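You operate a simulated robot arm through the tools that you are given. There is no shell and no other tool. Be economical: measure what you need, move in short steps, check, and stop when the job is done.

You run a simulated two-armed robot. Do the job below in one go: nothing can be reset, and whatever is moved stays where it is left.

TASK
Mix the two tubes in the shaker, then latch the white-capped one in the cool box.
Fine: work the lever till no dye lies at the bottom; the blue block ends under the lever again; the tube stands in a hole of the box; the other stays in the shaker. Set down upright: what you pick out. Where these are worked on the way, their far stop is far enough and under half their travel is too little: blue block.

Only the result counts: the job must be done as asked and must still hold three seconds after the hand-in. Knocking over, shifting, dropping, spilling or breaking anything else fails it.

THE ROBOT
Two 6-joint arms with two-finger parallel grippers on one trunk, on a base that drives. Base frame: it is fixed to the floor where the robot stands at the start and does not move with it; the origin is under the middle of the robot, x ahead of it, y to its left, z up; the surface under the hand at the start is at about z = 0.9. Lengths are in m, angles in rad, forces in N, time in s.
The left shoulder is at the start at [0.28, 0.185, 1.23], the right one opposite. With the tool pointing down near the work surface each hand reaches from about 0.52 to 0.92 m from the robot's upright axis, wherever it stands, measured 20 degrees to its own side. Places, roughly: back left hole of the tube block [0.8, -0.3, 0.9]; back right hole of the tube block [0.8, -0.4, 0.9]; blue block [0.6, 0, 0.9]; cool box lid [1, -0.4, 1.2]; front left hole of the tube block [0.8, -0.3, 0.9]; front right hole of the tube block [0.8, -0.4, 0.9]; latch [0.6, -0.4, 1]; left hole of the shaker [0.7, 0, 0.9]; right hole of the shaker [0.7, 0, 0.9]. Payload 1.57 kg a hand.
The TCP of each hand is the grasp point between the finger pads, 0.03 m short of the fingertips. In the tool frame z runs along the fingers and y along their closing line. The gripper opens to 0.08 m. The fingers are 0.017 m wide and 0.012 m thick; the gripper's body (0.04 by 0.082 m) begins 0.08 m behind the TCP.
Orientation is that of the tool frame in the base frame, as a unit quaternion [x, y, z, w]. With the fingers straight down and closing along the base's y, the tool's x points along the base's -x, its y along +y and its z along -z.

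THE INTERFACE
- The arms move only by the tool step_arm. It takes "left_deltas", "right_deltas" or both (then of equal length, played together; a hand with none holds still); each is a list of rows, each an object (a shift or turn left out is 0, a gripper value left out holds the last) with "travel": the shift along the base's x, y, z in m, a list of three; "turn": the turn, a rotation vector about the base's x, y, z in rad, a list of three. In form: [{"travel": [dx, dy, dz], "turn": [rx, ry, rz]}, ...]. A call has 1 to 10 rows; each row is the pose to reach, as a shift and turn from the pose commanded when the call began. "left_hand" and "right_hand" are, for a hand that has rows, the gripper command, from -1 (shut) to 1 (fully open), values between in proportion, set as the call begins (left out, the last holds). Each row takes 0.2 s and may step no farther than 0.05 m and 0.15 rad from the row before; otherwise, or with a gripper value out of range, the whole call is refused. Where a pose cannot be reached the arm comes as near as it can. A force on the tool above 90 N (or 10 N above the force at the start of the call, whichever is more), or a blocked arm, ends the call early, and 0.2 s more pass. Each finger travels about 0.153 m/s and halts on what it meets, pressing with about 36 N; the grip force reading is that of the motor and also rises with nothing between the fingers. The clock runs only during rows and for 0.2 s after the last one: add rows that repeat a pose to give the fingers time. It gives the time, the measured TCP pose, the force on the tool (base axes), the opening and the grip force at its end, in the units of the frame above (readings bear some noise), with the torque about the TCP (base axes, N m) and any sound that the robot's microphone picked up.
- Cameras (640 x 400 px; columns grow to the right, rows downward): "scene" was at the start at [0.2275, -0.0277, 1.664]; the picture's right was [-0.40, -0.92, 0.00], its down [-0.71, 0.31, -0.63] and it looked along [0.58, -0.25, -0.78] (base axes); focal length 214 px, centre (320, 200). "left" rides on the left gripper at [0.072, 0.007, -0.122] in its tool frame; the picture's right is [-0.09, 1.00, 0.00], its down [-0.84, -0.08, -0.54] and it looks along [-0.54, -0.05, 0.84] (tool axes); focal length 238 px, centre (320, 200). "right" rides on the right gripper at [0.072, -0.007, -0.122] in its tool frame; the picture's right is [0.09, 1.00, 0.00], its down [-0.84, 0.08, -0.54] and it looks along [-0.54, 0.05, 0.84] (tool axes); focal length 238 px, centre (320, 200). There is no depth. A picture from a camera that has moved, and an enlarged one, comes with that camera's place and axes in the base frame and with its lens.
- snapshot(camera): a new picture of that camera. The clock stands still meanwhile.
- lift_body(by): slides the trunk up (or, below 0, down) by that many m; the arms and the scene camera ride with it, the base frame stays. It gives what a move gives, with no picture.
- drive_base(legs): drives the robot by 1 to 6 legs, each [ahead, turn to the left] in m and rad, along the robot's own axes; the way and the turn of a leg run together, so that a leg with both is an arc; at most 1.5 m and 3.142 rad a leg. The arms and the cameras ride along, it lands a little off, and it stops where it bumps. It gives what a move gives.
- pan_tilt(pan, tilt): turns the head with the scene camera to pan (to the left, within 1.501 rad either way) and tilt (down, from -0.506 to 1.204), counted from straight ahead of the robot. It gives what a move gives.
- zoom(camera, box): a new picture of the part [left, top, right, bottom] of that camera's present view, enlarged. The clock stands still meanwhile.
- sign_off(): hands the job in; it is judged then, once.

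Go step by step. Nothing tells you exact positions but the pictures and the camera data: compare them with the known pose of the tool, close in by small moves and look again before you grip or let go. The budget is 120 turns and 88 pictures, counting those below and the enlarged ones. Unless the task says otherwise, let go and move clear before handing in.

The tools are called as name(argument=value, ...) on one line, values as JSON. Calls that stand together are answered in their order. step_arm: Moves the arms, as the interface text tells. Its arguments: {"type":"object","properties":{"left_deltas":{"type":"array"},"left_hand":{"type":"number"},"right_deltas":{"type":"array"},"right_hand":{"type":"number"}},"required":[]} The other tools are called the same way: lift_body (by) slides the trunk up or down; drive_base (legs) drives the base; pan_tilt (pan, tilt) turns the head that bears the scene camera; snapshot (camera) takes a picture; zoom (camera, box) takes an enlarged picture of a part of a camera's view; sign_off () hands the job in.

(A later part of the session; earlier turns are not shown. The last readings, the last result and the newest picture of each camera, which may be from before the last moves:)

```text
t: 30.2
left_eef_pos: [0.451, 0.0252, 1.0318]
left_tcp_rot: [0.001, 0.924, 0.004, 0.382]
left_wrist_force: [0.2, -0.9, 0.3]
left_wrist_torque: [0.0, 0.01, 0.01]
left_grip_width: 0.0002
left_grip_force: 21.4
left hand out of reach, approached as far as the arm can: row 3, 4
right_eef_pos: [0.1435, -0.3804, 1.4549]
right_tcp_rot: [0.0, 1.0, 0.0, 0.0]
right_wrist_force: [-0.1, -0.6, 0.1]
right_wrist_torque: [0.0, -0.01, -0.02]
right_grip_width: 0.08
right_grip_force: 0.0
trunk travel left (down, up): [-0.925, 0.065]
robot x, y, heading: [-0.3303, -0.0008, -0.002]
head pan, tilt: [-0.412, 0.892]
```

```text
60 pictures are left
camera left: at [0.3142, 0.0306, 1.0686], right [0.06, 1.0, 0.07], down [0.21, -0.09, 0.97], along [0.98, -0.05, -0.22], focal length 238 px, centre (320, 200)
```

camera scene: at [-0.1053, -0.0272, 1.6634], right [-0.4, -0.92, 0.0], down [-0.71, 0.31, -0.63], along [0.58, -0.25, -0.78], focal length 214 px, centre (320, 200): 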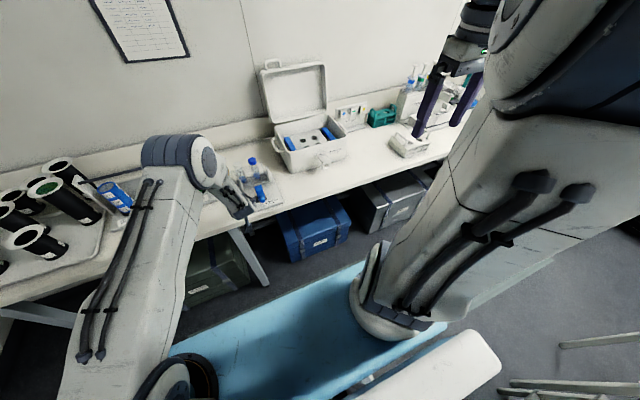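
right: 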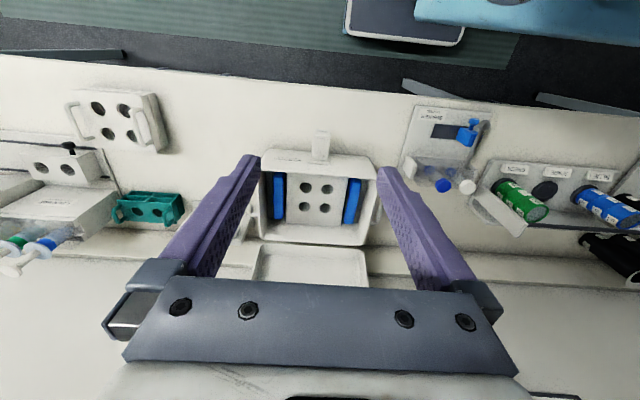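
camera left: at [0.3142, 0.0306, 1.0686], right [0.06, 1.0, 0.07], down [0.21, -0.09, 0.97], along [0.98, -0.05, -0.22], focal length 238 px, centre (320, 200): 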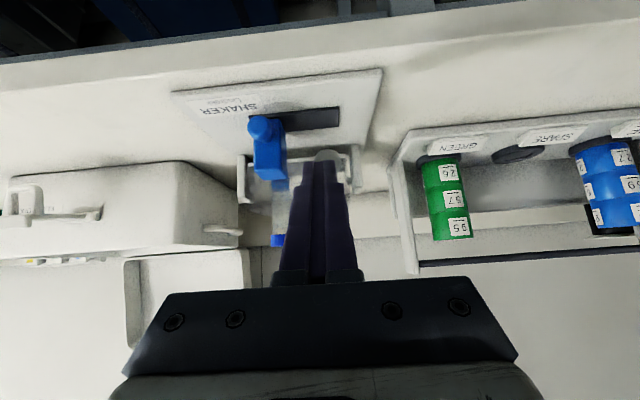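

The ball is back up near z 0.98, so the lever seems sprung. I'll straighten the hand above it to press down on the ball from above, and check the dye.

step_arm(left_deltas=[{"travel": [0, 0, 0.04], "turn": [0, 0.1, 0]}, {"travel": [0, 0, 0.08], "turn": [0, 0.24, 0]}, {"travel": [0.01, 0, 0.11], "turn": [0, 0.38, 0]}, {"travel": [0.03, 0, 0.12], "turn": [0, 0.52, 0]}, {"travel": [0.05, 0, 0.12], "turn": [0, 0.66, 0]}, {"travel": [0.076, 0.006, 0.12], "turn": [0, 0.785, 0]}])

pan_tilt(pan=0.0, tilt=0.75)

snapshot(camera="left")

zoom(camera="scene", box=[240, 110, 440, 260])

```text
t: 31.6
left_eef_pos: [0.5262, 0.0306, 1.1511]
left_tcp_rot: [0.001, 1.0, 0.0, -0.003]
left_wrist_force: [0.0, 0.0, 0.0]
left_wrist_torque: [0.02, -0.02, 0.01]
left_grip_width: 0.0
left_grip_force: 21.8
left hand out of reach, approached as far as the arm can: row 3
right_eef_pos: [0.144, -0.3809, 1.4547]
right_tcp_rot: [0.001, 1.0, 0.0, 0.0]
right_wrist_force: [0.5, -0.1, 0.2]
right_wrist_torque: [0.02, 0.0, -0.02]
right_grip_width: 0.0799
right_grip_force: 0.0
trunk travel left (down, up): [-0.925, 0.065]
robot x, y, heading: [-0.3362, 0.0037, 0.0]
head pan, tilt: [-0.412, 0.892]
```

```text
t: 32.5
left_eef_pos: [0.5262, 0.0304, 1.1508]
left_tcp_rot: [0.0, 1.0, 0.0, 0.0]
left_wrist_force: [0.3, 0.2, 0.1]
left_wrist_torque: [-0.02, 0.02, -0.02]
left_grip_width: 0.0
left_grip_force: 21.3
right_eef_pos: [0.1437, -0.3787, 1.454]
right_tcp_rot: [0.0, 1.0, 0.0, 0.0]
right_wrist_force: [0.3, 0.6, 0.5]
right_wrist_torque: [0.03, 0.02, 0.0]
right_grip_width: 0.0801
right_grip_force: 0.1
trunk travel left (down, up): [-0.925, 0.065]
robot x, y, heading: [-0.3295, 0.002, 0.0]
head pan, tilt: [0.0, 0.75]
```

```text
59 pictures are left
camera left: at [0.4537, 0.0366, 1.2747], right [0.09, 1.0, 0.0], down [0.84, -0.08, 0.54], along [0.54, -0.05, -0.84], focal length 238 px, centre (320, 200)
```

left: 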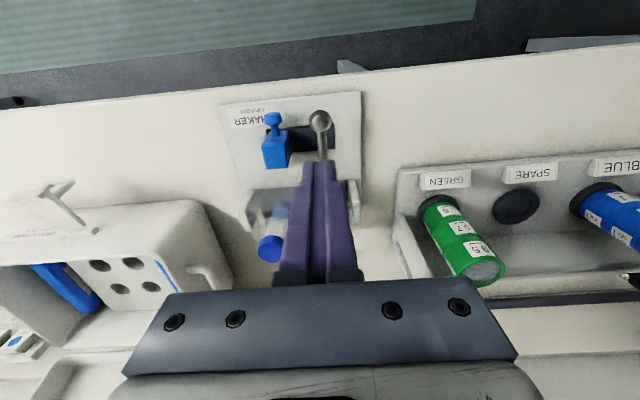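

```text
2.67 times, centred on (340, 185) of scene
camera zoom: at [-0.0912, 0.0029, 1.6752], right [0.0, -1.0, 0.0], down [-0.68, 0.0, -0.73], along [0.73, 0.0, -0.68], focal length 572 px, centre (267, 240)
```

zoom: 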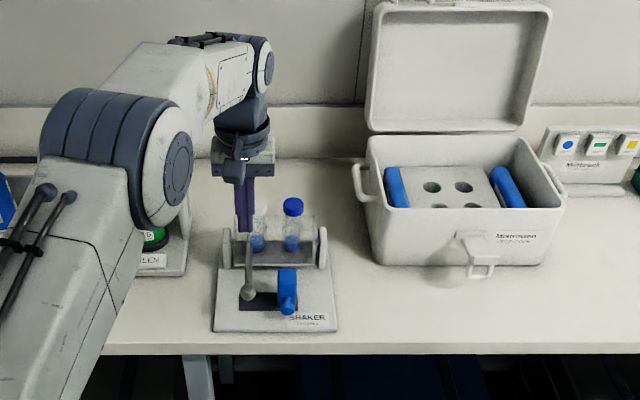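

The ball is at (0.527, 0.030, 0.985). I'll press it down once with closed fingers, release, and check that it springs back.

step_arm(left_deltas=[{"travel": [0, 0, -0.045]}, {"travel": [0, 0, -0.09]}, {"travel": [0, 0, -0.115]}, {"travel": [0, 0, -0.14]}, {"travel": [0, 0, -0.155]}, {"travel": [0, 0, -0.165]}])

zoom(camera="scene", box=[290, 170, 370, 240])

snapshot(camera="left")

```text
t: 33.9
left_eef_pos: [0.526, 0.0321, 0.9861]
left_tcp_rot: [-0.001, 1.0, -0.001, -0.001]
left_wrist_force: [-0.2, -0.7, 2.0]
left_wrist_torque: [0.0, -0.01, -0.04]
left_grip_width: 0.0
left_grip_force: 21.4
right_eef_pos: [0.1441, -0.3799, 1.454]
right_tcp_rot: [0.0, 1.0, 0.0, 0.0]
right_wrist_force: [0.9, 0.8, 0.5]
right_wrist_torque: [0.01, 0.02, -0.02]
right_grip_width: 0.08
right_grip_force: 0.0
trunk travel left (down, up): [-0.925, 0.065]
robot x, y, heading: [-0.3299, 0.0024, -0.004]
head pan, tilt: [0.0, 0.75]
```

```text
5.71 times, centred on (330, 205) of scene
camera zoom: at [-0.0916, 0.0029, 1.6754], right [0.0, -1.0, 0.0], down [-0.68, 0.0, -0.73], along [0.73, 0.0, -0.68], focal length 1226 px, centre (263, 171)
```

zoom: 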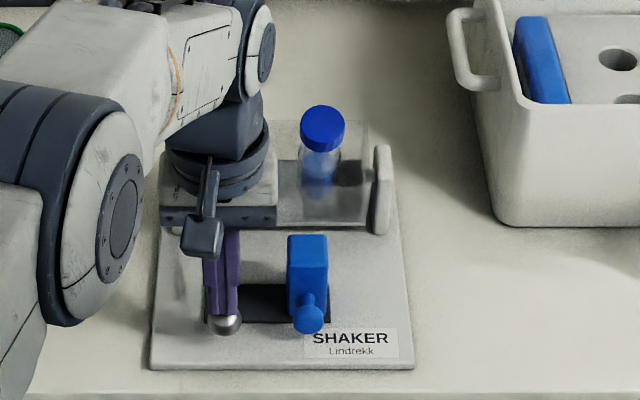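

```text
56 pictures are left
camera left: at [0.4547, 0.0375, 1.1095], right [0.09, 1.0, 0.0], down [0.84, -0.08, 0.54], along [0.54, -0.05, -0.84], focal length 238 px, centre (320, 200)
```

left: 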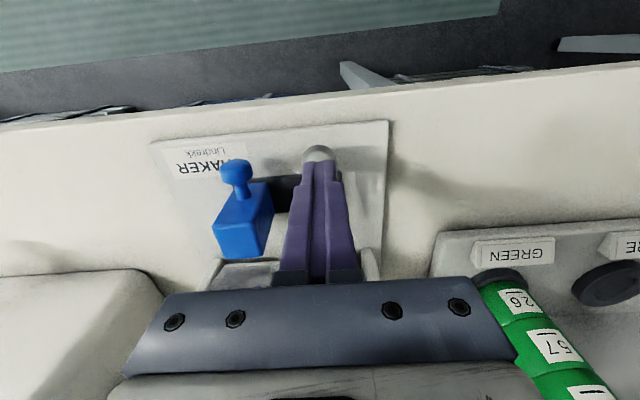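

The ball went down to about 0.94 with little force. I'll press to the stop, release fully and look.

step_arm(left_deltas=[{"travel": [0, 0, -0.006]}, {"travel": [0, 0, -0.012]}, {"travel": [0, 0, -0.012]}])

step_arm(left_deltas=[{"travel": [0, 0, 0.03]}, {"travel": [0, 0, 0.07]}, {"travel": [0, 0, 0.07]}])

zoom(camera="scene", box=[290, 170, 370, 240])

```text
t: 34.6
left_eef_pos: [0.5276, 0.0304, 0.9816]
left_tcp_rot: [0.0, 1.0, -0.001, 0.005]
left_wrist_force: [-14.7, 5.2, 50.2]
left_wrist_torque: [0.12, 0.53, -0.14]
left_grip_width: 0.0
left_grip_force: 21.1
right_eef_pos: [0.1413, -0.3801, 1.4565]
right_tcp_rot: [-0.001, 1.0, 0.0, 0.001]
right_wrist_force: [-0.6, -0.9, 0.2]
right_wrist_torque: [0.0, 0.0, 0.02]
right_grip_width: 0.08
right_grip_force: 0.1
trunk travel left (down, up): [-0.925, 0.065]
robot x, y, heading: [-0.3327, 0.0004, -0.005]
head pan, tilt: [0.0, 0.75]
```

```text
t: 35.5
left_eef_pos: [0.5245, 0.0318, 1.0435]
left_tcp_rot: [-0.001, 1.0, 0.0, -0.001]
left_wrist_force: [-0.3, -0.1, 0.2]
left_wrist_torque: [0.0, 0.0, 0.01]
left_grip_width: 0.0
left_grip_force: 21.2
right_eef_pos: [0.1427, -0.3796, 1.4543]
right_tcp_rot: [0.0, 1.0, 0.0, 0.0]
right_wrist_force: [0.2, -0.4, 0.6]
right_wrist_torque: [0.02, -0.01, -0.02]
right_grip_width: 0.0799
right_grip_force: 0.1
trunk travel left (down, up): [-0.925, 0.065]
robot x, y, heading: [-0.3319, 0.0017, 0.002]
head pan, tilt: [0.0, 0.75]
```

```text
5.71 times, centred on (330, 205) of scene
camera zoom: at [-0.0914, 0.0029, 1.6752], right [0.0, -1.0, 0.0], down [-0.68, 0.0, -0.73], along [0.73, 0.0, -0.68], focal length 1226 px, centre (263, 171)
```

zoom: 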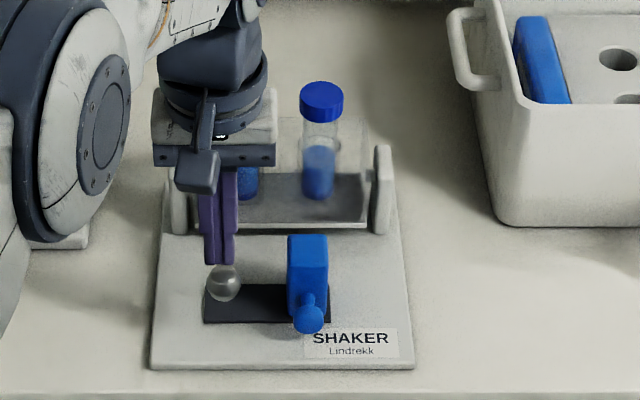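

The lever springs back, the bottom stop is at about TCP z 0.982, and the dye is beginning to mix. I'll repeat full strokes.

step_arm(left_deltas=[{"travel": [0, 0, -0.035]}, {"travel": [0, 0, -0.064]}, {"travel": [0, 0, -0.064]}, {"travel": [0, 0, -0.025]}, {"travel": [0, 0, 0]}, {"travel": [0, 0, -0.035]}, {"travel": [0, 0, -0.064]}, {"travel": [0, 0, -0.064]}, {"travel": [0, 0, -0.025]}, {"travel": [0, 0, 0]}])

step_arm(left_deltas=[{"travel": [0, 0, -0.035]}, {"travel": [0, 0, -0.064]}, {"travel": [0, 0, -0.064]}, {"travel": [0, 0, -0.025]}, {"travel": [0, 0, 0]}, {"travel": [0, 0, -0.035]}, {"travel": [0, 0, -0.064]}, {"travel": [0, 0, -0.064]}, {"travel": [0, 0, -0.025]}, {"travel": [0, 0, 0]}])

zoom(camera="scene", box=[290, 170, 370, 240])

```text
t: 37.6
left_eef_pos: [0.5247, 0.0309, 1.0438]
left_tcp_rot: [0.0, 1.0, 0.001, -0.001]
left_wrist_force: [0.5, 0.1, -0.4]
left_wrist_torque: [0.02, -0.02, -0.01]
left_grip_width: 0.0004
left_grip_force: 21.3
right_eef_pos: [0.1441, -0.3787, 1.4544]
right_tcp_rot: [-0.001, 1.0, 0.0, 0.001]
right_wrist_force: [-0.1, 0.5, 0.4]
right_wrist_torque: [-0.02, -0.07, -0.02]
right_grip_width: 0.08
right_grip_force: 0.2
trunk travel left (down, up): [-0.925, 0.065]
robot x, y, heading: [-0.3301, -0.0012, -0.0]
head pan, tilt: [0.0, 0.75]
```

```text
t: 39.9
left_eef_pos: [0.525, 0.0317, 1.0429]
left_tcp_rot: [0.001, 1.0, 0.0, -0.001]
left_wrist_force: [0.3, 0.6, -0.1]
left_wrist_torque: [0.01, -0.03, -0.01]
left_grip_width: 0.0001
left_grip_force: 20.9
right_eef_pos: [0.1431, -0.3798, 1.4543]
right_tcp_rot: [0.001, 1.0, 0.0, 0.0]
right_wrist_force: [0.3, 0.3, -0.5]
right_wrist_torque: [-0.01, 0.03, -0.02]
right_grip_width: 0.0798
right_grip_force: 0.0
trunk travel left (down, up): [-0.925, 0.065]
robot x, y, heading: [-0.33, 0.002, -0.003]
head pan, tilt: [0.0, 0.75]
```

```text
5.71 times, centred on (330, 205) of scene
camera zoom: at [-0.0917, 0.0029, 1.6752], right [0.0, -1.0, 0.0], down [-0.68, 0.0, -0.73], along [0.73, 0.0, -0.68], focal length 1226 px, centre (263, 171)
```

zoom: 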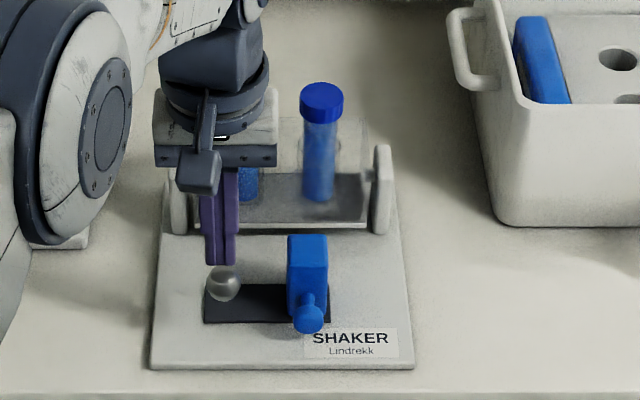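

The blue-capped tube now looks nearly uniform throughout. I'll do a couple more strokes and look closer at both tubes.

step_arm(left_deltas=[{"travel": [0, 0, -0.035]}, {"travel": [0, 0, -0.064]}, {"travel": [0, 0, -0.064]}, {"travel": [0, 0, -0.025]}, {"travel": [0, 0, 0]}, {"travel": [0, 0, -0.035]}, {"travel": [0, 0, -0.064]}, {"travel": [0, 0, -0.064]}, {"travel": [0, 0, -0.025]}, {"travel": [0, 0, 0]}])

step_arm(left_deltas=[{"travel": [-0.01, 0.02, 0.04]}, {"travel": [-0.03, 0.06, 0.06]}, {"travel": [-0.05, 0.1, 0.08]}, {"travel": [-0.06, 0.14, 0.08]}])

zoom(camera="scene", box=[300, 170, 356, 205])

snapshot(camera="left")

```text
t: 42.0
left_eef_pos: [0.5254, 0.0316, 1.0436]
left_tcp_rot: [0.0, 1.0, -0.001, -0.001]
left_wrist_force: [0.0, -0.6, 0.3]
left_wrist_torque: [0.01, 0.0, 0.01]
left_grip_width: 0.0
left_grip_force: 21.8
right_eef_pos: [0.1425, -0.3799, 1.4548]
right_tcp_rot: [0.0, 1.0, 0.0, 0.0]
right_wrist_force: [-0.3, -0.6, 0.1]
right_wrist_torque: [0.01, -0.02, 0.03]
right_grip_width: 0.0803
right_grip_force: 0.0
trunk travel left (down, up): [-0.925, 0.065]
robot x, y, heading: [-0.3305, -0.0012, -0.003]
head pan, tilt: [0.0, 0.75]
```

```text
t: 43.0
left_eef_pos: [0.4651, 0.1716, 1.1245]
left_tcp_rot: [0.001, 1.0, 0.0, -0.001]
left_wrist_force: [-0.9, 0.6, -0.4]
left_wrist_torque: [-0.01, 0.0, 0.01]
left_grip_width: 0.0001
left_grip_force: 21.5
right_eef_pos: [0.1428, -0.3803, 1.4549]
right_tcp_rot: [0.0, 1.0, 0.0, 0.0]
right_wrist_force: [0.8, -0.1, -0.2]
right_wrist_torque: [0.04, -0.03, -0.01]
right_grip_width: 0.0802
right_grip_force: 0.2
trunk travel left (down, up): [-0.925, 0.065]
robot x, y, heading: [-0.3307, 0.0033, -0.003]
head pan, tilt: [0.0, 0.75]
```

```text
11.43 times, centred on (328, 188) of scene
camera zoom: at [-0.0915, 0.0029, 1.6753], right [0.0, -1.0, 0.0], down [-0.68, 0.0, -0.73], along [0.73, 0.0, -0.68], focal length 2451 px, centre (229, 343)
```

zoom: 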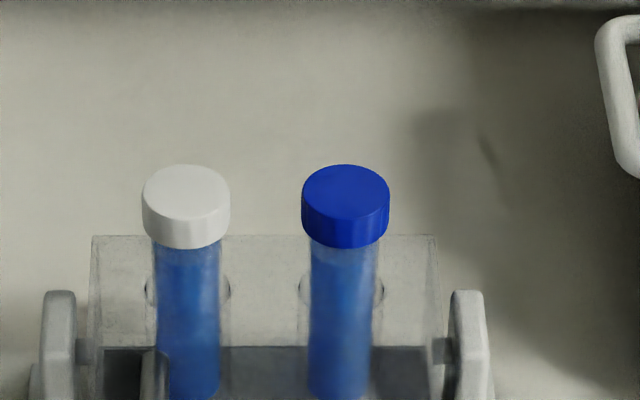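

```text
52 pictures are left
camera left: at [0.394, 0.1785, 1.2476], right [0.09, 1.0, 0.0], down [0.84, -0.08, 0.54], along [0.54, -0.05, -0.84], focal length 238 px, centre (320, 200)
```

left: 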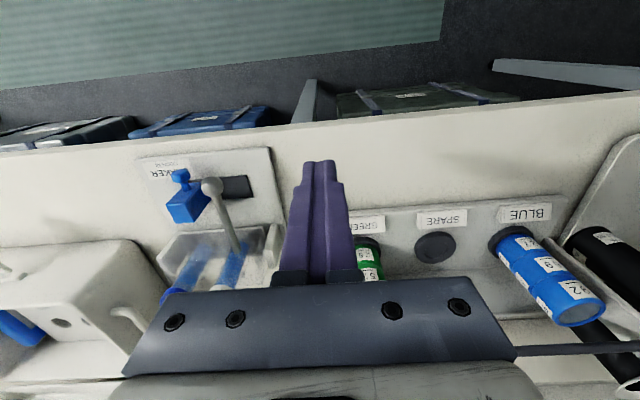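

Both tubes are blue throughout. I'll take one closer look at the bottoms.

zoom(camera="scene", box=[306, 184, 346, 214])

```text
13.33 times, centred on (326, 199) of scene
camera zoom: at [-0.0915, 0.0029, 1.6753], right [0.0, -1.0, 0.0], down [-0.68, 0.0, -0.73], along [0.73, 0.0, -0.68], focal length 2860 px, centre (240, 213)
```

zoom: 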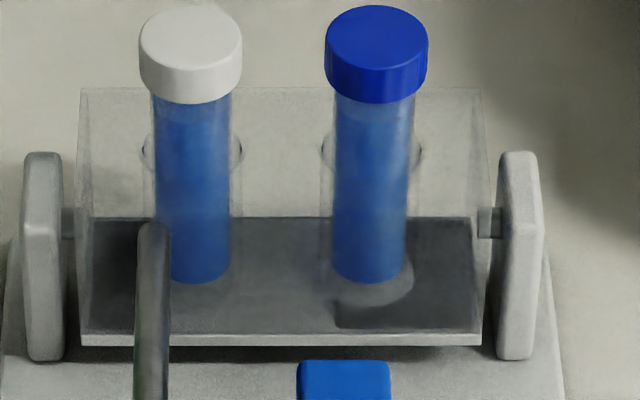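

They look well mixed, but perhaps a shade darker at the bottom. I'll add four more strokes to be safe.

step_arm(left_deltas=[{"travel": [0.01, -0.04, 0]}, {"travel": [0.03, -0.08, -0.02]}, {"travel": [0.05, -0.12, -0.04]}, {"travel": [0.06, -0.14, -0.08]}])

step_arm(left_deltas=[{"travel": [0, 0, -0.035]}, {"travel": [0, 0, -0.064]}, {"travel": [0, 0, -0.064]}, {"travel": [0, 0, -0.025]}, {"travel": [0, 0, 0]}, {"travel": [0, 0, -0.035]}, {"travel": [0, 0, -0.064]}, {"travel": [0, 0, -0.064]}, {"travel": [0, 0, -0.025]}, {"travel": [0, 0, 0]}])

step_arm(left_deltas=[{"travel": [0, 0, -0.035]}, {"travel": [0, 0, -0.064]}, {"travel": [0, 0, -0.064]}, {"travel": [0, 0, -0.025]}, {"travel": [0, 0, 0]}, {"travel": [0, 0, -0.035]}, {"travel": [0, 0, -0.064]}, {"travel": [0, 0, -0.064]}, {"travel": [0, 0, -0.025]}, {"travel": [0, 0, 0]}])

step_arm(left_deltas=[{"travel": [-0.01, 0, 0.04]}, {"travel": [-0.04, 0, 0.06]}, {"travel": [-0.07, -0.03, 0.07]}, {"travel": [-0.08, -0.066, 0.08]}])

zoom(camera="scene", box=[290, 170, 370, 240])

```text
t: 44.0
left_eef_pos: [0.5278, 0.0319, 1.0444]
left_tcp_rot: [-0.001, 1.0, 0.0, 0.0]
left_wrist_force: [0.0, 0.0, -0.3]
left_wrist_torque: [-0.01, 0.05, 0.01]
left_grip_width: 0.0001
left_grip_force: 21.6
right_eef_pos: [0.1423, -0.38, 1.4547]
right_tcp_rot: [0.0, 1.0, 0.0, 0.0]
right_wrist_force: [-0.1, 0.0, 0.2]
right_wrist_torque: [-0.04, 0.01, 0.01]
right_grip_width: 0.08
right_grip_force: 0.1
trunk travel left (down, up): [-0.925, 0.065]
robot x, y, heading: [-0.3337, 0.003, -0.0]
head pan, tilt: [0.0, 0.75]
```

```text
t: 46.2
left_eef_pos: [0.5259, 0.0311, 1.0439]
left_tcp_rot: [0.0, 1.0, 0.001, -0.001]
left_wrist_force: [0.3, -0.2, -0.5]
left_wrist_torque: [0.02, -0.01, 0.0]
left_grip_width: 0.0
left_grip_force: 21.0
right_eef_pos: [0.1431, -0.3806, 1.4548]
right_tcp_rot: [0.0, 1.0, 0.0, 0.0]
right_wrist_force: [0.1, 0.7, 0.0]
right_wrist_torque: [-0.02, 0.01, 0.01]
right_grip_width: 0.0803
right_grip_force: 0.1
trunk travel left (down, up): [-0.925, 0.065]
robot x, y, heading: [-0.3298, 0.0008, 0.003]
head pan, tilt: [0.0, 0.75]
```

```text
t: 48.5
left_eef_pos: [0.527, 0.0312, 1.0449]
left_tcp_rot: [0.0, 1.0, 0.001, -0.001]
left_wrist_force: [0.1, 0.3, 0.1]
left_wrist_torque: [-0.01, -0.01, 0.04]
left_grip_width: 0.0
left_grip_force: 21.7
right_eef_pos: [0.1433, -0.3812, 1.4548]
right_tcp_rot: [0.0, 1.0, 0.0, 0.0]
right_wrist_force: [0.5, -0.3, 0.4]
right_wrist_torque: [0.01, -0.04, -0.01]
right_grip_width: 0.0799
right_grip_force: 0.0
trunk travel left (down, up): [-0.925, 0.065]
robot x, y, heading: [-0.3289, 0.0012, 0.0]
head pan, tilt: [0.0, 0.75]
```

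```text
t: 49.5
left_eef_pos: [0.4463, -0.0373, 1.1258]
left_tcp_rot: [0.0, 1.0, 0.0, 0.001]
left_wrist_force: [-0.5, 0.2, -0.1]
left_wrist_torque: [0.01, 0.01, -0.06]
left_grip_width: 0.0
left_grip_force: 20.6
right_eef_pos: [0.1429, -0.3786, 1.4542]
right_tcp_rot: [0.0, 1.0, 0.0, 0.0]
right_wrist_force: [-0.6, -0.2, 0.4]
right_wrist_torque: [0.01, 0.0, 0.02]
right_grip_width: 0.0798
right_grip_force: 0.0
trunk travel left (down, up): [-0.925, 0.065]
robot x, y, heading: [-0.3318, -0.0014, -0.001]
head pan, tilt: [0.0, 0.75]
```

```text
5.71 times, centred on (330, 205) of scene
camera zoom: at [-0.0914, 0.0028, 1.6753], right [0.0, -1.0, 0.0], down [-0.68, 0.0, -0.73], along [0.73, 0.0, -0.68], focal length 1226 px, centre (263, 171)
```

zoom: 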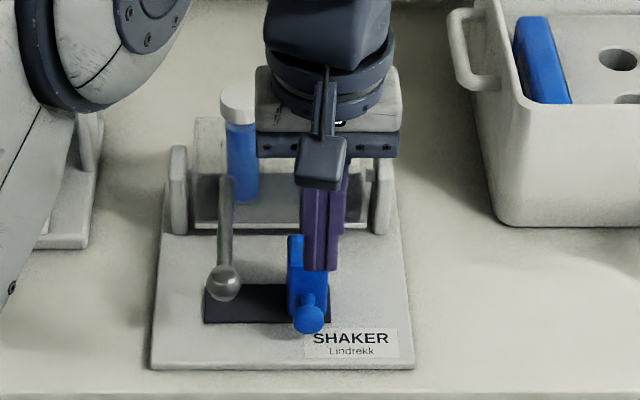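

Mixed. Now I'll return the block: tilt the hand again and approach the knob at y of about -0.036.

step_arm(left_deltas=[{"travel": [0, 0, 0], "turn": [0, -0.13, 0]}, {"travel": [0, 0, 0], "turn": [0, -0.26, 0]}, {"travel": [0.005, 0, 0], "turn": [0, -0.39, 0]}, {"travel": [0.01, 0.001, -0.01], "turn": [0, -0.52, 0]}, {"travel": [0.015, 0.001, -0.03], "turn": [0, -0.65, 0]}, {"travel": [0.02, 0.001, -0.06], "turn": [0, -0.785, 0]}, {"travel": [0.03, 0.001, -0.1], "turn": [0, -0.785, 0]}, {"travel": [0.03, 0.001, -0.13], "turn": [0, -0.785, 0]}], left_hand=0.2)

snapshot(camera="left")

```text
t: 51.2
left_eef_pos: [0.4754, -0.033, 0.996]
left_tcp_rot: [0.001, 0.924, -0.001, 0.382]
left_wrist_force: [0.0, 0.3, 0.3]
left_wrist_torque: [-0.02, 0.02, -0.01]
left_grip_width: 0.0479
left_grip_force: 0.0
left hand out of reach, approached as far as the arm can: row 5
right_eef_pos: [0.1447, -0.3807, 1.4537]
right_tcp_rot: [0.0, 1.0, 0.0, 0.0]
right_wrist_force: [-0.5, 0.3, -0.5]
right_wrist_torque: [0.01, 0.02, 0.02]
right_grip_width: 0.0799
right_grip_force: 0.1
trunk travel left (down, up): [-0.925, 0.065]
robot x, y, heading: [-0.3305, 0.0011, -0.006]
head pan, tilt: [0.0, 0.75]
```

```text
49 pictures are left
camera left: at [0.3384, -0.0266, 1.0318], right [0.07, 1.0, 0.06], down [0.21, -0.08, 0.97], along [0.98, -0.05, -0.21], focal length 238 px, centre (320, 200)
```

left: 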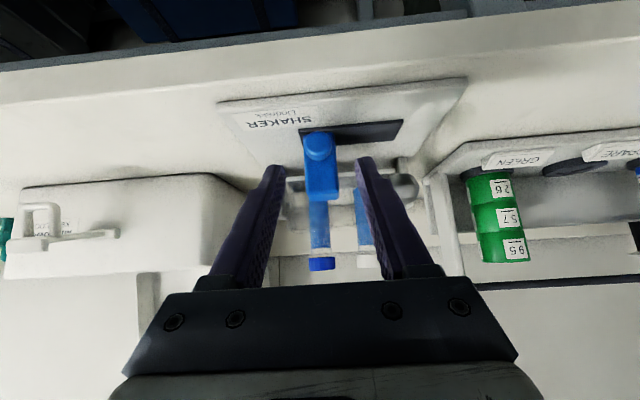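

Aligned with the knob. I'll close in to the earlier grip point, grip, and slide the block back in +y.

step_arm(left_deltas=[{"travel": [0.02, -0.002, -0.02]}, {"travel": [0.0425, -0.0025, -0.041]}, {"travel": [0.0425, -0.0025, -0.041]}])

step_arm(left_deltas=[{"travel": [0, 0, 0]}, {"travel": [0, 0, 0]}, {"travel": [0, 0, 0]}], left_hand=-1)

step_arm(left_deltas=[{"travel": [0, 0.012, 0]}, {"travel": [0, 0.024, 0]}, {"travel": [0, 0.036, 0]}, {"travel": [0, 0.048, 0]}, {"travel": [0, 0.056, 0]}, {"travel": [0, 0.061, 0]}])

snapshot(camera="left")

```text
t: 52.0
left_eef_pos: [0.5167, -0.0363, 0.9546]
left_tcp_rot: [0.0, 0.924, 0.0, 0.382]
left_wrist_force: [-0.7, 0.6, 0.1]
left_wrist_torque: [0.02, 0.0, -0.01]
left_grip_width: 0.0477
left_grip_force: 0.1
right_eef_pos: [0.1436, -0.3805, 1.4546]
right_tcp_rot: [0.0, 1.0, 0.0, 0.0]
right_wrist_force: [0.6, 0.3, 0.6]
right_wrist_torque: [0.0, 0.02, 0.02]
right_grip_width: 0.0799
right_grip_force: 0.0
trunk travel left (down, up): [-0.925, 0.065]
robot x, y, heading: [-0.3322, 0.0003, -0.004]
head pan, tilt: [0.0, 0.75]
```

```text
t: 52.9
left_eef_pos: [0.5179, -0.0361, 0.9534]
left_tcp_rot: [0.0, 0.924, 0.0, 0.381]
left_wrist_force: [2.9, 5.8, -1.2]
left_wrist_torque: [0.07, -0.14, 0.13]
left_grip_width: 0.023
left_grip_force: 35.8
right_eef_pos: [0.1447, -0.3796, 1.455]
right_tcp_rot: [0.0, 1.0, 0.0, 0.0]
right_wrist_force: [-0.1, 0.4, 0.3]
right_wrist_torque: [-0.04, 0.02, -0.01]
right_grip_width: 0.0803
right_grip_force: 0.0
trunk travel left (down, up): [-0.925, 0.065]
robot x, y, heading: [-0.3304, 0.0004, 0.004]
head pan, tilt: [0.0, 0.75]
```

```text
t: 54.2
left_eef_pos: [0.5177, 0.0246, 0.9533]
left_tcp_rot: [0.0, 0.924, 0.0, 0.382]
left_wrist_force: [-10.7, 0.4, 6.2]
left_wrist_torque: [0.01, 0.14, -0.05]
left_grip_width: 0.023
left_grip_force: 35.2
right_eef_pos: [0.1429, -0.3799, 1.4544]
right_tcp_rot: [0.0, 1.0, 0.0, 0.0]
right_wrist_force: [-0.6, -0.5, -1.0]
right_wrist_torque: [-0.01, -0.05, -0.02]
right_grip_width: 0.0796
right_grip_force: 0.0
trunk travel left (down, up): [-0.925, 0.065]
robot x, y, heading: [-0.335, 0.0001, -0.002]
head pan, tilt: [0.0, 0.75]
```

```text
48 pictures are left
camera left: at [0.3804, 0.0318, 0.9908], right [0.07, 1.0, 0.07], down [0.21, -0.08, 0.97], along [0.98, -0.05, -0.21], focal length 238 px, centre (320, 200)
```

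left: 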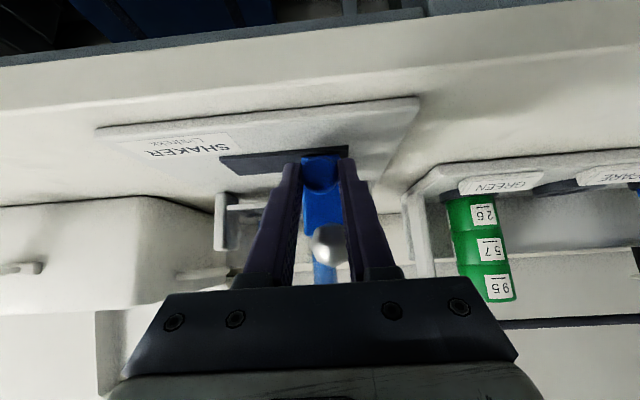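

The block is back under the lever, about 5 mm short of its original place. I'll nudge it to the stop.

step_arm(left_deltas=[{"travel": [0, 0.003, 0]}, {"travel": [0, 0.006, 0]}, {"travel": [0, 0.008, 0]}])

step_arm(left_deltas=[{"travel": [0, 0, 0]}, {"travel": [0, 0, 0]}], left_hand=0.2)

step_arm(left_deltas=[{"travel": [-0.02, 0, 0.02]}, {"travel": [-0.04, 0, 0.04]}, {"travel": [-0.05, 0.02, 0.07]}, {"travel": [-0.05, 0.06, 0.11]}])

zoom(camera="scene", box=[290, 170, 370, 240])

```text
t: 55.0
left_eef_pos: [0.5177, 0.0315, 0.954]
left_tcp_rot: [0.002, 0.924, -0.001, 0.382]
left_wrist_force: [-10.8, -10.0, 3.9]
left_wrist_torque: [-0.23, 0.0, -0.18]
left_grip_width: 0.0231
left_grip_force: 35.0
right_eef_pos: [0.1421, -0.3803, 1.4549]
right_tcp_rot: [0.001, 1.0, 0.001, 0.0]
right_wrist_force: [0.8, -1.6, 0.4]
right_wrist_torque: [0.02, -0.01, 0.02]
right_grip_width: 0.08
right_grip_force: 0.1
trunk travel left (down, up): [-0.925, 0.065]
robot x, y, heading: [-0.3355, 0.0009, 0.004]
head pan, tilt: [0.0, 0.75]
```

```text
t: 55.6
left_eef_pos: [0.5187, 0.0343, 0.9537]
left_tcp_rot: [0.0, 0.924, 0.0, 0.383]
left_wrist_force: [0.0, -0.3, 0.0]
left_wrist_torque: [0.02, 0.02, -0.03]
left_grip_width: 0.0478
left_grip_force: 0.1
right_eef_pos: [0.1436, -0.38, 1.4545]
right_tcp_rot: [0.0, 1.0, 0.0, 0.0]
right_wrist_force: [-0.9, -0.1, -0.4]
right_wrist_torque: [0.02, -0.01, 0.02]
right_grip_width: 0.0802
right_grip_force: 0.0
trunk travel left (down, up): [-0.925, 0.065]
robot x, y, heading: [-0.3331, 0.0007, -0.005]
head pan, tilt: [0.0, 0.75]
```

```text
refused: row 4 steps farther than a row can; nothing moved
```

```text
5.71 times, centred on (330, 205) of scene
camera zoom: at [-0.0914, 0.003, 1.6753], right [0.0, -1.0, 0.0], down [-0.68, 0.0, -0.73], along [0.73, 0.0, -0.68], focal length 1226 px, centre (263, 171)
```

zoom: 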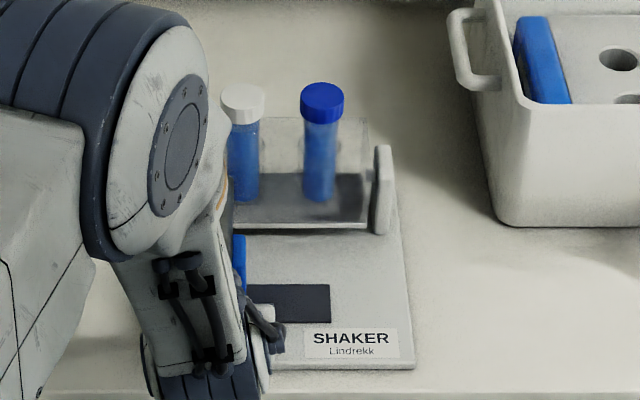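

The block is at its stop and released. I'll back out and park the left hand clear to the left.

step_arm(left_deltas=[{"travel": [-0.02, 0, 0.02]}, {"travel": [-0.04, 0, 0.04]}, {"travel": [-0.05, 0.01, 0.07]}, {"travel": [-0.05, 0.03, 0.11]}, {"travel": [-0.05, 0.05, 0.15], "turn": [0, 0.13, 0]}, {"travel": [-0.05, 0.08, 0.18], "turn": [0, 0.26, 0]}, {"travel": [-0.05, 0.11, 0.2], "turn": [0, 0.39, 0]}, {"travel": [-0.05, 0.14, 0.23], "turn": [0, 0.52, 0]}, {"travel": [-0.05, 0.17, 0.26], "turn": [0, 0.65, 0]}, {"travel": [-0.05, 0.2, 0.29], "turn": [0, 0.785, 0]}])

zoom(camera="scene", box=[290, 170, 370, 240])

snapshot(camera="scene")

```text
t: 57.9
left_eef_pos: [0.469, 0.2327, 1.2454]
left_tcp_rot: [0.0, 1.0, -0.001, 0.0]
left_wrist_force: [0.1, 0.2, -0.7]
left_wrist_torque: [0.0, -0.01, 0.0]
left_grip_width: 0.048
left_grip_force: 0.1
left hand out of reach, approached as far as the arm can: row 6, 7
right_eef_pos: [0.1428, -0.38, 1.4544]
right_tcp_rot: [0.0, 1.0, 0.0, 0.001]
right_wrist_force: [0.9, 0.0, -0.1]
right_wrist_torque: [-0.03, 0.02, 0.02]
right_grip_width: 0.0798
right_grip_force: 0.0
trunk travel left (down, up): [-0.925, 0.065]
robot x, y, heading: [-0.3327, 0.0008, 0.003]
head pan, tilt: [0.0, 0.75]
```

```text
5.71 times, centred on (330, 205) of scene
camera zoom: at [-0.0914, 0.0031, 1.6752], right [0.0, -1.0, 0.0], down [-0.68, 0.0, -0.73], along [0.73, 0.0, -0.68], focal length 1226 px, centre (263, 171)
```

zoom: 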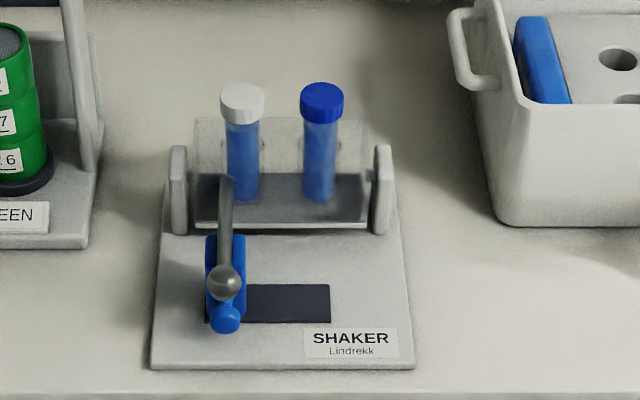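

```text
45 pictures are left
camera scene: at [-0.0914, 0.0031, 1.6752], right [0.0, -1.0, 0.0], down [-0.68, 0.0, -0.73], along [0.73, 0.0, -0.68], focal length 214 px, centre (320, 200)
```

scene: 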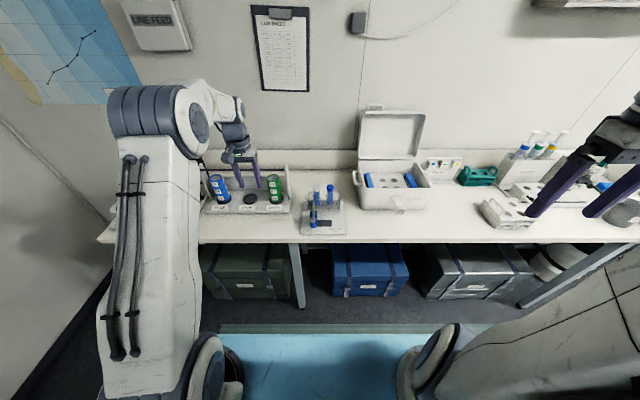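

The block is under the lever and the dye is fully mixed. Next I'll raise the left hand to park it, then drive forward so the right arm can reach the tube and the box.

step_arm(left_deltas=[{"travel": [-0.02, 0, 0.04]}, {"travel": [-0.045, 0, 0.08]}, {"travel": [-0.07, 0, 0.12]}, {"travel": [-0.1, 0, 0.15]}, {"travel": [-0.13, 0, 0.18]}, {"travel": [-0.16, 0, 0.21]}, {"travel": [-0.19, 0, 0.24]}])

drive_base(legs=[[0.33, 0]])

snapshot(camera="right")

```text
t: 59.5
left_eef_pos: [0.2798, 0.2315, 1.4849]
left_tcp_rot: [0.001, 1.0, 0.001, -0.001]
left_wrist_force: [-0.5, 0.2, 0.2]
left_wrist_torque: [0.01, 0.0, -0.01]
left_grip_width: 0.048
left_grip_force: 0.1
right_eef_pos: [0.1439, -0.3797, 1.4546]
right_tcp_rot: [0.0, 1.0, 0.0, 0.0]
right_wrist_force: [-0.1, 0.4, -0.4]
right_wrist_torque: [0.03, 0.02, 0.02]
right_grip_width: 0.0798
right_grip_force: 0.0
trunk travel left (down, up): [-0.925, 0.065]
robot x, y, heading: [-0.3323, 0.0016, -0.002]
head pan, tilt: [0.0, 0.75]
```

```text
t: 61.6
left_eef_pos: [0.6098, 0.2321, 1.4837]
left_tcp_rot: [0.0, 1.0, 0.001, 0.0]
left_wrist_force: [-0.2, 0.2, -0.5]
left_wrist_torque: [0.01, -0.02, 0.04]
left_grip_width: 0.048
left_grip_force: 0.0
right_eef_pos: [0.4767, -0.3792, 1.4541]
right_tcp_rot: [-0.001, 1.0, 0.0, 0.0]
right_wrist_force: [0.0, 0.0, 0.2]
right_wrist_torque: [0.01, -0.04, -0.01]
right_grip_width: 0.0799
right_grip_force: 0.0
trunk travel left (down, up): [-0.925, 0.065]
robot x, y, heading: [0.003, -0.0008, 0.004]
head pan, tilt: [0.0, 0.75]
```

```text
44 pictures are left
camera right: at [0.4036, -0.3865, 1.5783], right [-0.09, 1.0, 0.0], down [0.84, 0.08, 0.54], along [0.54, 0.05, -0.84], focal length 238 px, centre (320, 200)
```

right: 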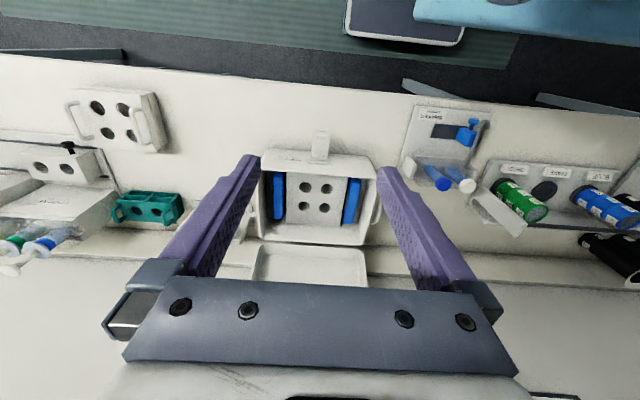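

I'll bring the right hand above the shaker while moving the left a bit further out.

step_arm(right_deltas=[{"travel": [0.018, 0.04, -0.02]}, {"travel": [0.036, 0.08, -0.04]}, {"travel": [0.054, 0.12, -0.06]}, {"travel": [0.072, 0.16, -0.08]}, {"travel": [0.09, 0.2, -0.1]}, {"travel": [0.108, 0.24, -0.12]}, {"travel": [0.126, 0.28, -0.14]}, {"travel": [0.144, 0.32, -0.16]}, {"travel": [0.162, 0.36, -0.18]}, {"travel": [0.18, 0.397, -0.2]}], left_deltas=[{"travel": [0, 0.01, 0]}, {"travel": [0, 0.02, 0]}, {"travel": [0, 0.03, 0]}, {"travel": [0, 0.04, 0]}, {"travel": [0, 0.05, 0]}, {"travel": [0, 0.06, 0]}, {"travel": [0, 0.07, 0]}, {"travel": [0, 0.08, 0]}, {"travel": [0, 0.09, 0]}, {"travel": [0, 0.1, 0]}])

snapshot(camera="right")

zoom(camera="scene", box=[260, 200, 380, 290])

```text
t: 63.8
left_eef_pos: [0.611, 0.3336, 1.4836]
left_tcp_rot: [0.0, 1.0, -0.001, -0.001]
left_wrist_force: [0.0, -1.1, -0.2]
left_wrist_torque: [-0.01, -0.01, 0.02]
left_grip_width: 0.048
left_grip_force: 0.0
right_eef_pos: [0.6555, 0.0185, 1.2547]
right_tcp_rot: [0.001, 1.0, 0.0, 0.0]
right_wrist_force: [-0.3, 0.2, -0.2]
right_wrist_torque: [0.01, 0.01, 0.0]
right_grip_width: 0.0799
right_grip_force: 0.1
trunk travel left (down, up): [-0.925, 0.065]
robot x, y, heading: [0.0023, -0.0034, 0.002]
head pan, tilt: [0.0, 0.75]
```

```text
43 pictures are left
camera right: at [0.583, 0.0108, 1.3782], right [-0.09, 1.0, 0.0], down [0.84, 0.08, 0.54], along [0.54, 0.05, -0.84], focal length 238 px, centre (320, 200)
```

right: 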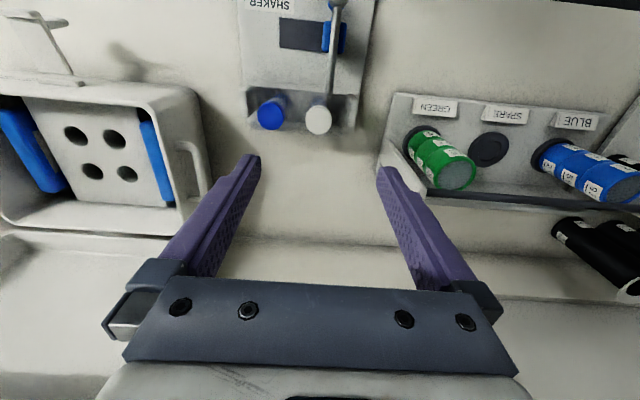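

```text
4.44 times, centred on (320, 245) of scene
camera zoom: at [0.2411, 0.0025, 1.6753], right [0.0, -1.0, 0.0], down [-0.68, 0.0, -0.73], along [0.73, 0.0, -0.68], focal length 953 px, centre (320, 0)
```

zoom: 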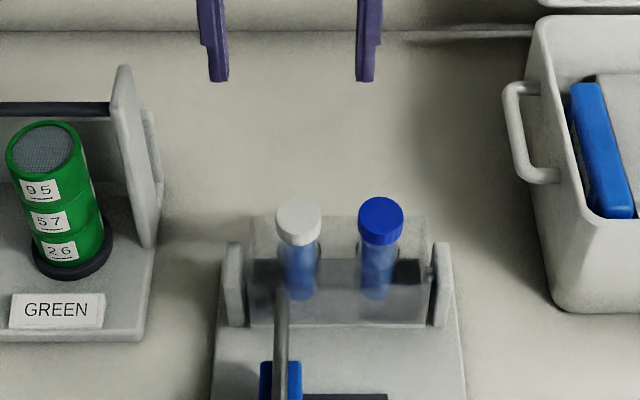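

The white cap is at about (0.668, 0.0175, 1.05), with the blue cap 65 mm away in -y. I'll narrow the opening to 56 mm and descend partway to check.

step_arm(right_deltas=[{"travel": [0.005, 0, -0.04]}, {"travel": [0.012, 0, -0.08]}, {"travel": [0.012, 0, -0.115]}], right_hand=0.4)

snapshot(camera="right")

zoom(camera="scene", box=[260, 200, 380, 290])

```text
t: 64.6
left_eef_pos: [0.6109, 0.3325, 1.4838]
left_tcp_rot: [0.0, 1.0, 0.0, -0.001]
left_wrist_force: [1.4, -0.4, 0.3]
left_wrist_torque: [0.0, -0.04, 0.02]
left_grip_width: 0.048
left_grip_force: 0.1
right_eef_pos: [0.6685, 0.0182, 1.1389]
right_tcp_rot: [-0.001, 1.0, 0.0, 0.0]
right_wrist_force: [0.2, 0.3, -0.5]
right_wrist_torque: [0.0, 0.0, 0.03]
right_grip_width: 0.0559
right_grip_force: 0.2
trunk travel left (down, up): [-0.925, 0.065]
robot x, y, heading: [-0.0018, 0.0021, 0.0]
head pan, tilt: [0.0, 0.75]
```

```text
41 pictures are left
camera right: at [0.5947, 0.0113, 1.2622], right [-0.09, 1.0, 0.0], down [0.84, 0.08, 0.54], along [0.54, 0.05, -0.84], focal length 238 px, centre (320, 200)
```

right: 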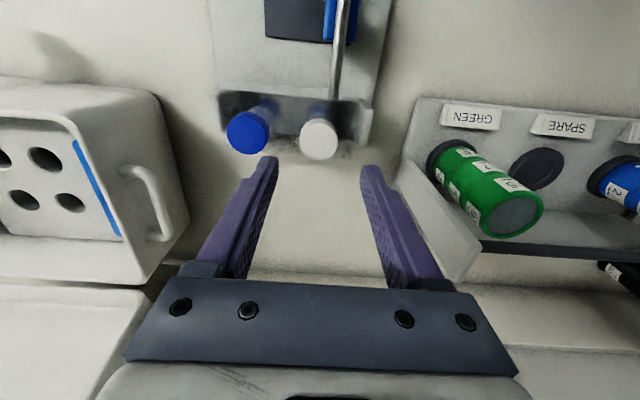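

```text
4.44 times, centred on (320, 245) of scene
camera zoom: at [0.241, 0.0024, 1.6753], right [0.0, -1.0, 0.0], down [-0.68, 0.0, -0.73], along [0.73, 0.0, -0.68], focal length 953 px, centre (320, 0)
```

zoom: 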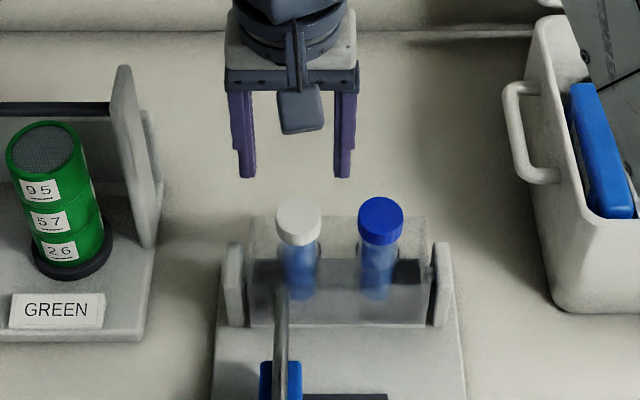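

The cap lies just ahead between the fingers. I'll descend so the tips reach just below the cap's lower rim, then look before gripping.

step_arm(right_deltas=[{"travel": [0.001, -0.001, -0.04]}, {"travel": [0.001, -0.001, -0.075]}, {"travel": [0.001, -0.001, -0.094]}, {"travel": [0.001, -0.001, -0.094]}])

snapshot(camera="right")

zoom(camera="scene", box=[280, 220, 350, 270])

```text
t: 65.6
left_eef_pos: [0.6109, 0.3326, 1.484]
left_tcp_rot: [0.001, 1.0, -0.001, -0.001]
left_wrist_force: [-0.5, 0.3, -0.3]
left_wrist_torque: [0.01, -0.02, 0.02]
left_grip_width: 0.0481
left_grip_force: 0.0
right_eef_pos: [0.6703, 0.0172, 1.0444]
right_tcp_rot: [-0.001, 1.0, -0.001, 0.001]
right_wrist_force: [0.0, -0.4, -0.1]
right_wrist_torque: [0.02, 0.0, -0.02]
right_grip_width: 0.0561
right_grip_force: 0.1
trunk travel left (down, up): [-0.925, 0.065]
robot x, y, heading: [0.0027, -0.0004, 0.001]
head pan, tilt: [0.0, 0.75]
```

```text
39 pictures are left
camera right: at [0.5965, 0.0104, 1.1686], right [-0.09, 1.0, 0.0], down [0.84, 0.08, 0.54], along [0.54, 0.05, -0.84], focal length 238 px, centre (320, 200)
```

right: 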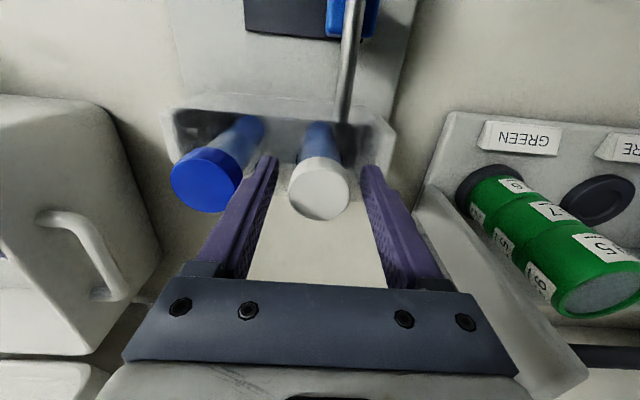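

```text
8.00 times, centred on (315, 245) of scene
camera zoom: at [0.241, 0.0024, 1.6753], right [0.0, -1.0, 0.0], down [-0.68, 0.0, -0.73], along [0.73, 0.0, -0.68], focal length 1716 px, centre (360, -160)
```

zoom: 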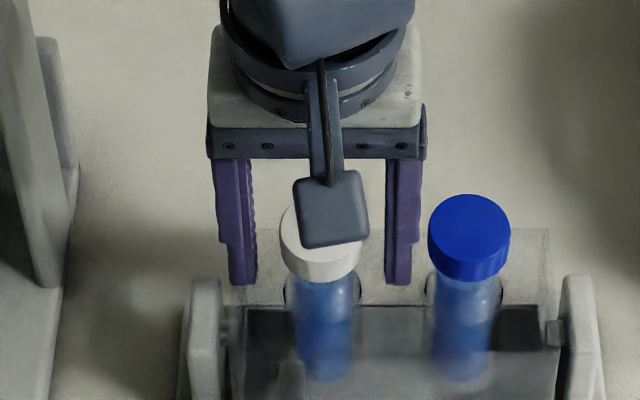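

The fingers bracket the cap, with the tips at its lower edge. Closing now.

step_arm(right_deltas=[{"travel": [0, 0, 0]}, {"travel": [0, 0, 0]}, {"travel": [0, 0, 0]}], right_hand=-1)

step_arm(right_deltas=[{"travel": [0, 0, 0.02]}, {"travel": [0, 0, 0.05]}, {"travel": [0, 0, 0.08]}])

zoom(camera="scene", box=[260, 170, 380, 260])

```text
t: 66.4
left_eef_pos: [0.6115, 0.3325, 1.4844]
left_tcp_rot: [0.0, 1.0, 0.0, -0.001]
left_wrist_force: [-0.3, 0.3, 0.6]
left_wrist_torque: [-0.02, 0.04, -0.02]
left_grip_width: 0.0481
left_grip_force: 0.1
right_eef_pos: [0.669, 0.018, 1.0451]
right_tcp_rot: [-0.001, 1.0, 0.0, 0.0]
right_wrist_force: [1.3, -0.5, 0.2]
right_wrist_torque: [0.0, -0.03, -0.01]
right_grip_width: 0.0338
right_grip_force: 36.1
trunk travel left (down, up): [-0.925, 0.065]
robot x, y, heading: [0.0019, -0.0042, 0.002]
head pan, tilt: [0.0, 0.75]
```

```text
t: 67.2
left_eef_pos: [0.6111, 0.333, 1.484]
left_tcp_rot: [0.0, 1.0, 0.0, 0.0]
left_wrist_force: [-0.1, 0.1, -0.2]
left_wrist_torque: [0.0, 0.01, -0.01]
left_grip_width: 0.0479
left_grip_force: 0.1
right_eef_pos: [0.6697, 0.017, 1.1265]
right_tcp_rot: [-0.001, 1.0, 0.0, 0.0]
right_wrist_force: [-0.1, -0.3, -0.5]
right_wrist_torque: [0.01, 0.03, 0.04]
right_grip_width: 0.0341
right_grip_force: 35.6
trunk travel left (down, up): [-0.925, 0.065]
robot x, y, heading: [-0.0023, -0.0011, 0.005]
head pan, tilt: [0.0, 0.75]
```

```text
4.44 times, centred on (320, 215) of scene
camera zoom: at [0.241, 0.0024, 1.6753], right [0.0, -1.0, 0.0], down [-0.68, 0.0, -0.73], along [0.73, 0.0, -0.68], focal length 953 px, centre (320, 133)
```

zoom: 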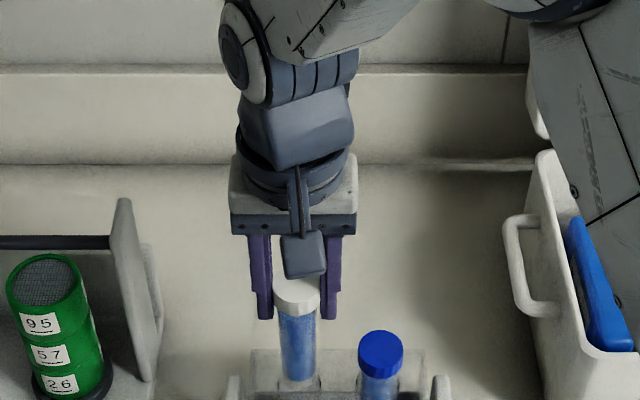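

The tube is held upright. I'll raise it well clear and measure its length.

step_arm(right_deltas=[{"travel": [0, 0, 0.045]}, {"travel": [0, 0, 0.09]}, {"travel": [0, 0, 0.135]}, {"travel": [0, 0, 0.17]}])

snapshot(camera="scene")

snapshot(camera="right")

```text
t: 68.2
left_eef_pos: [0.6112, 0.3339, 1.4836]
left_tcp_rot: [0.001, 1.0, 0.001, -0.001]
left_wrist_force: [-0.7, -0.3, -0.2]
left_wrist_torque: [-0.02, 0.02, -0.01]
left_grip_width: 0.0482
left_grip_force: 0.1
right_eef_pos: [0.6693, 0.0166, 1.2966]
right_tcp_rot: [-0.001, 1.0, 0.0, -0.001]
right_wrist_force: [-0.1, -0.3, -0.6]
right_wrist_torque: [-0.01, 0.01, 0.0]
right_grip_width: 0.0339
right_grip_force: 36.2
trunk travel left (down, up): [-0.925, 0.065]
robot x, y, heading: [-0.0013, -0.0034, 0.007]
head pan, tilt: [0.0, 0.75]
```

```text
36 pictures are left
camera scene: at [0.241, 0.0023, 1.6753], right [0.0, -1.0, 0.0], down [-0.68, 0.0, -0.73], along [0.73, 0.0, -0.68], focal length 214 px, centre (320, 200)
```

scene: 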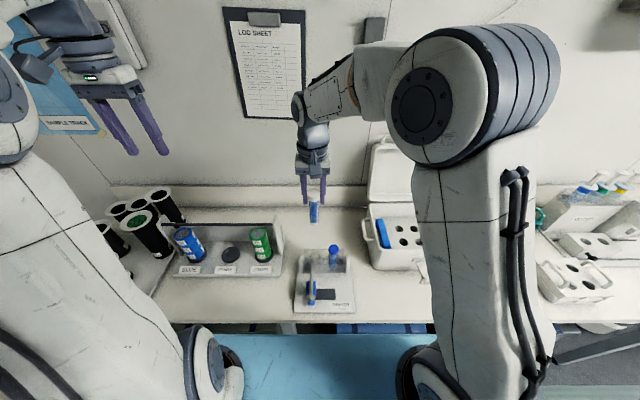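

```text
35 pictures are left
camera right: at [0.5964, 0.0097, 1.4206], right [-0.09, 1.0, 0.0], down [0.84, 0.08, 0.54], along [0.54, 0.05, -0.84], focal length 238 px, centre (320, 200)
```

right: 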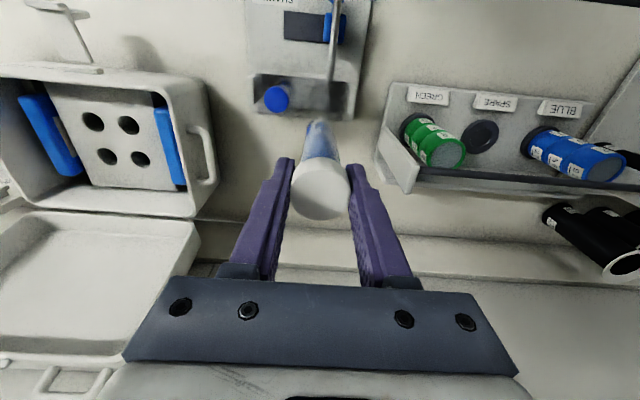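

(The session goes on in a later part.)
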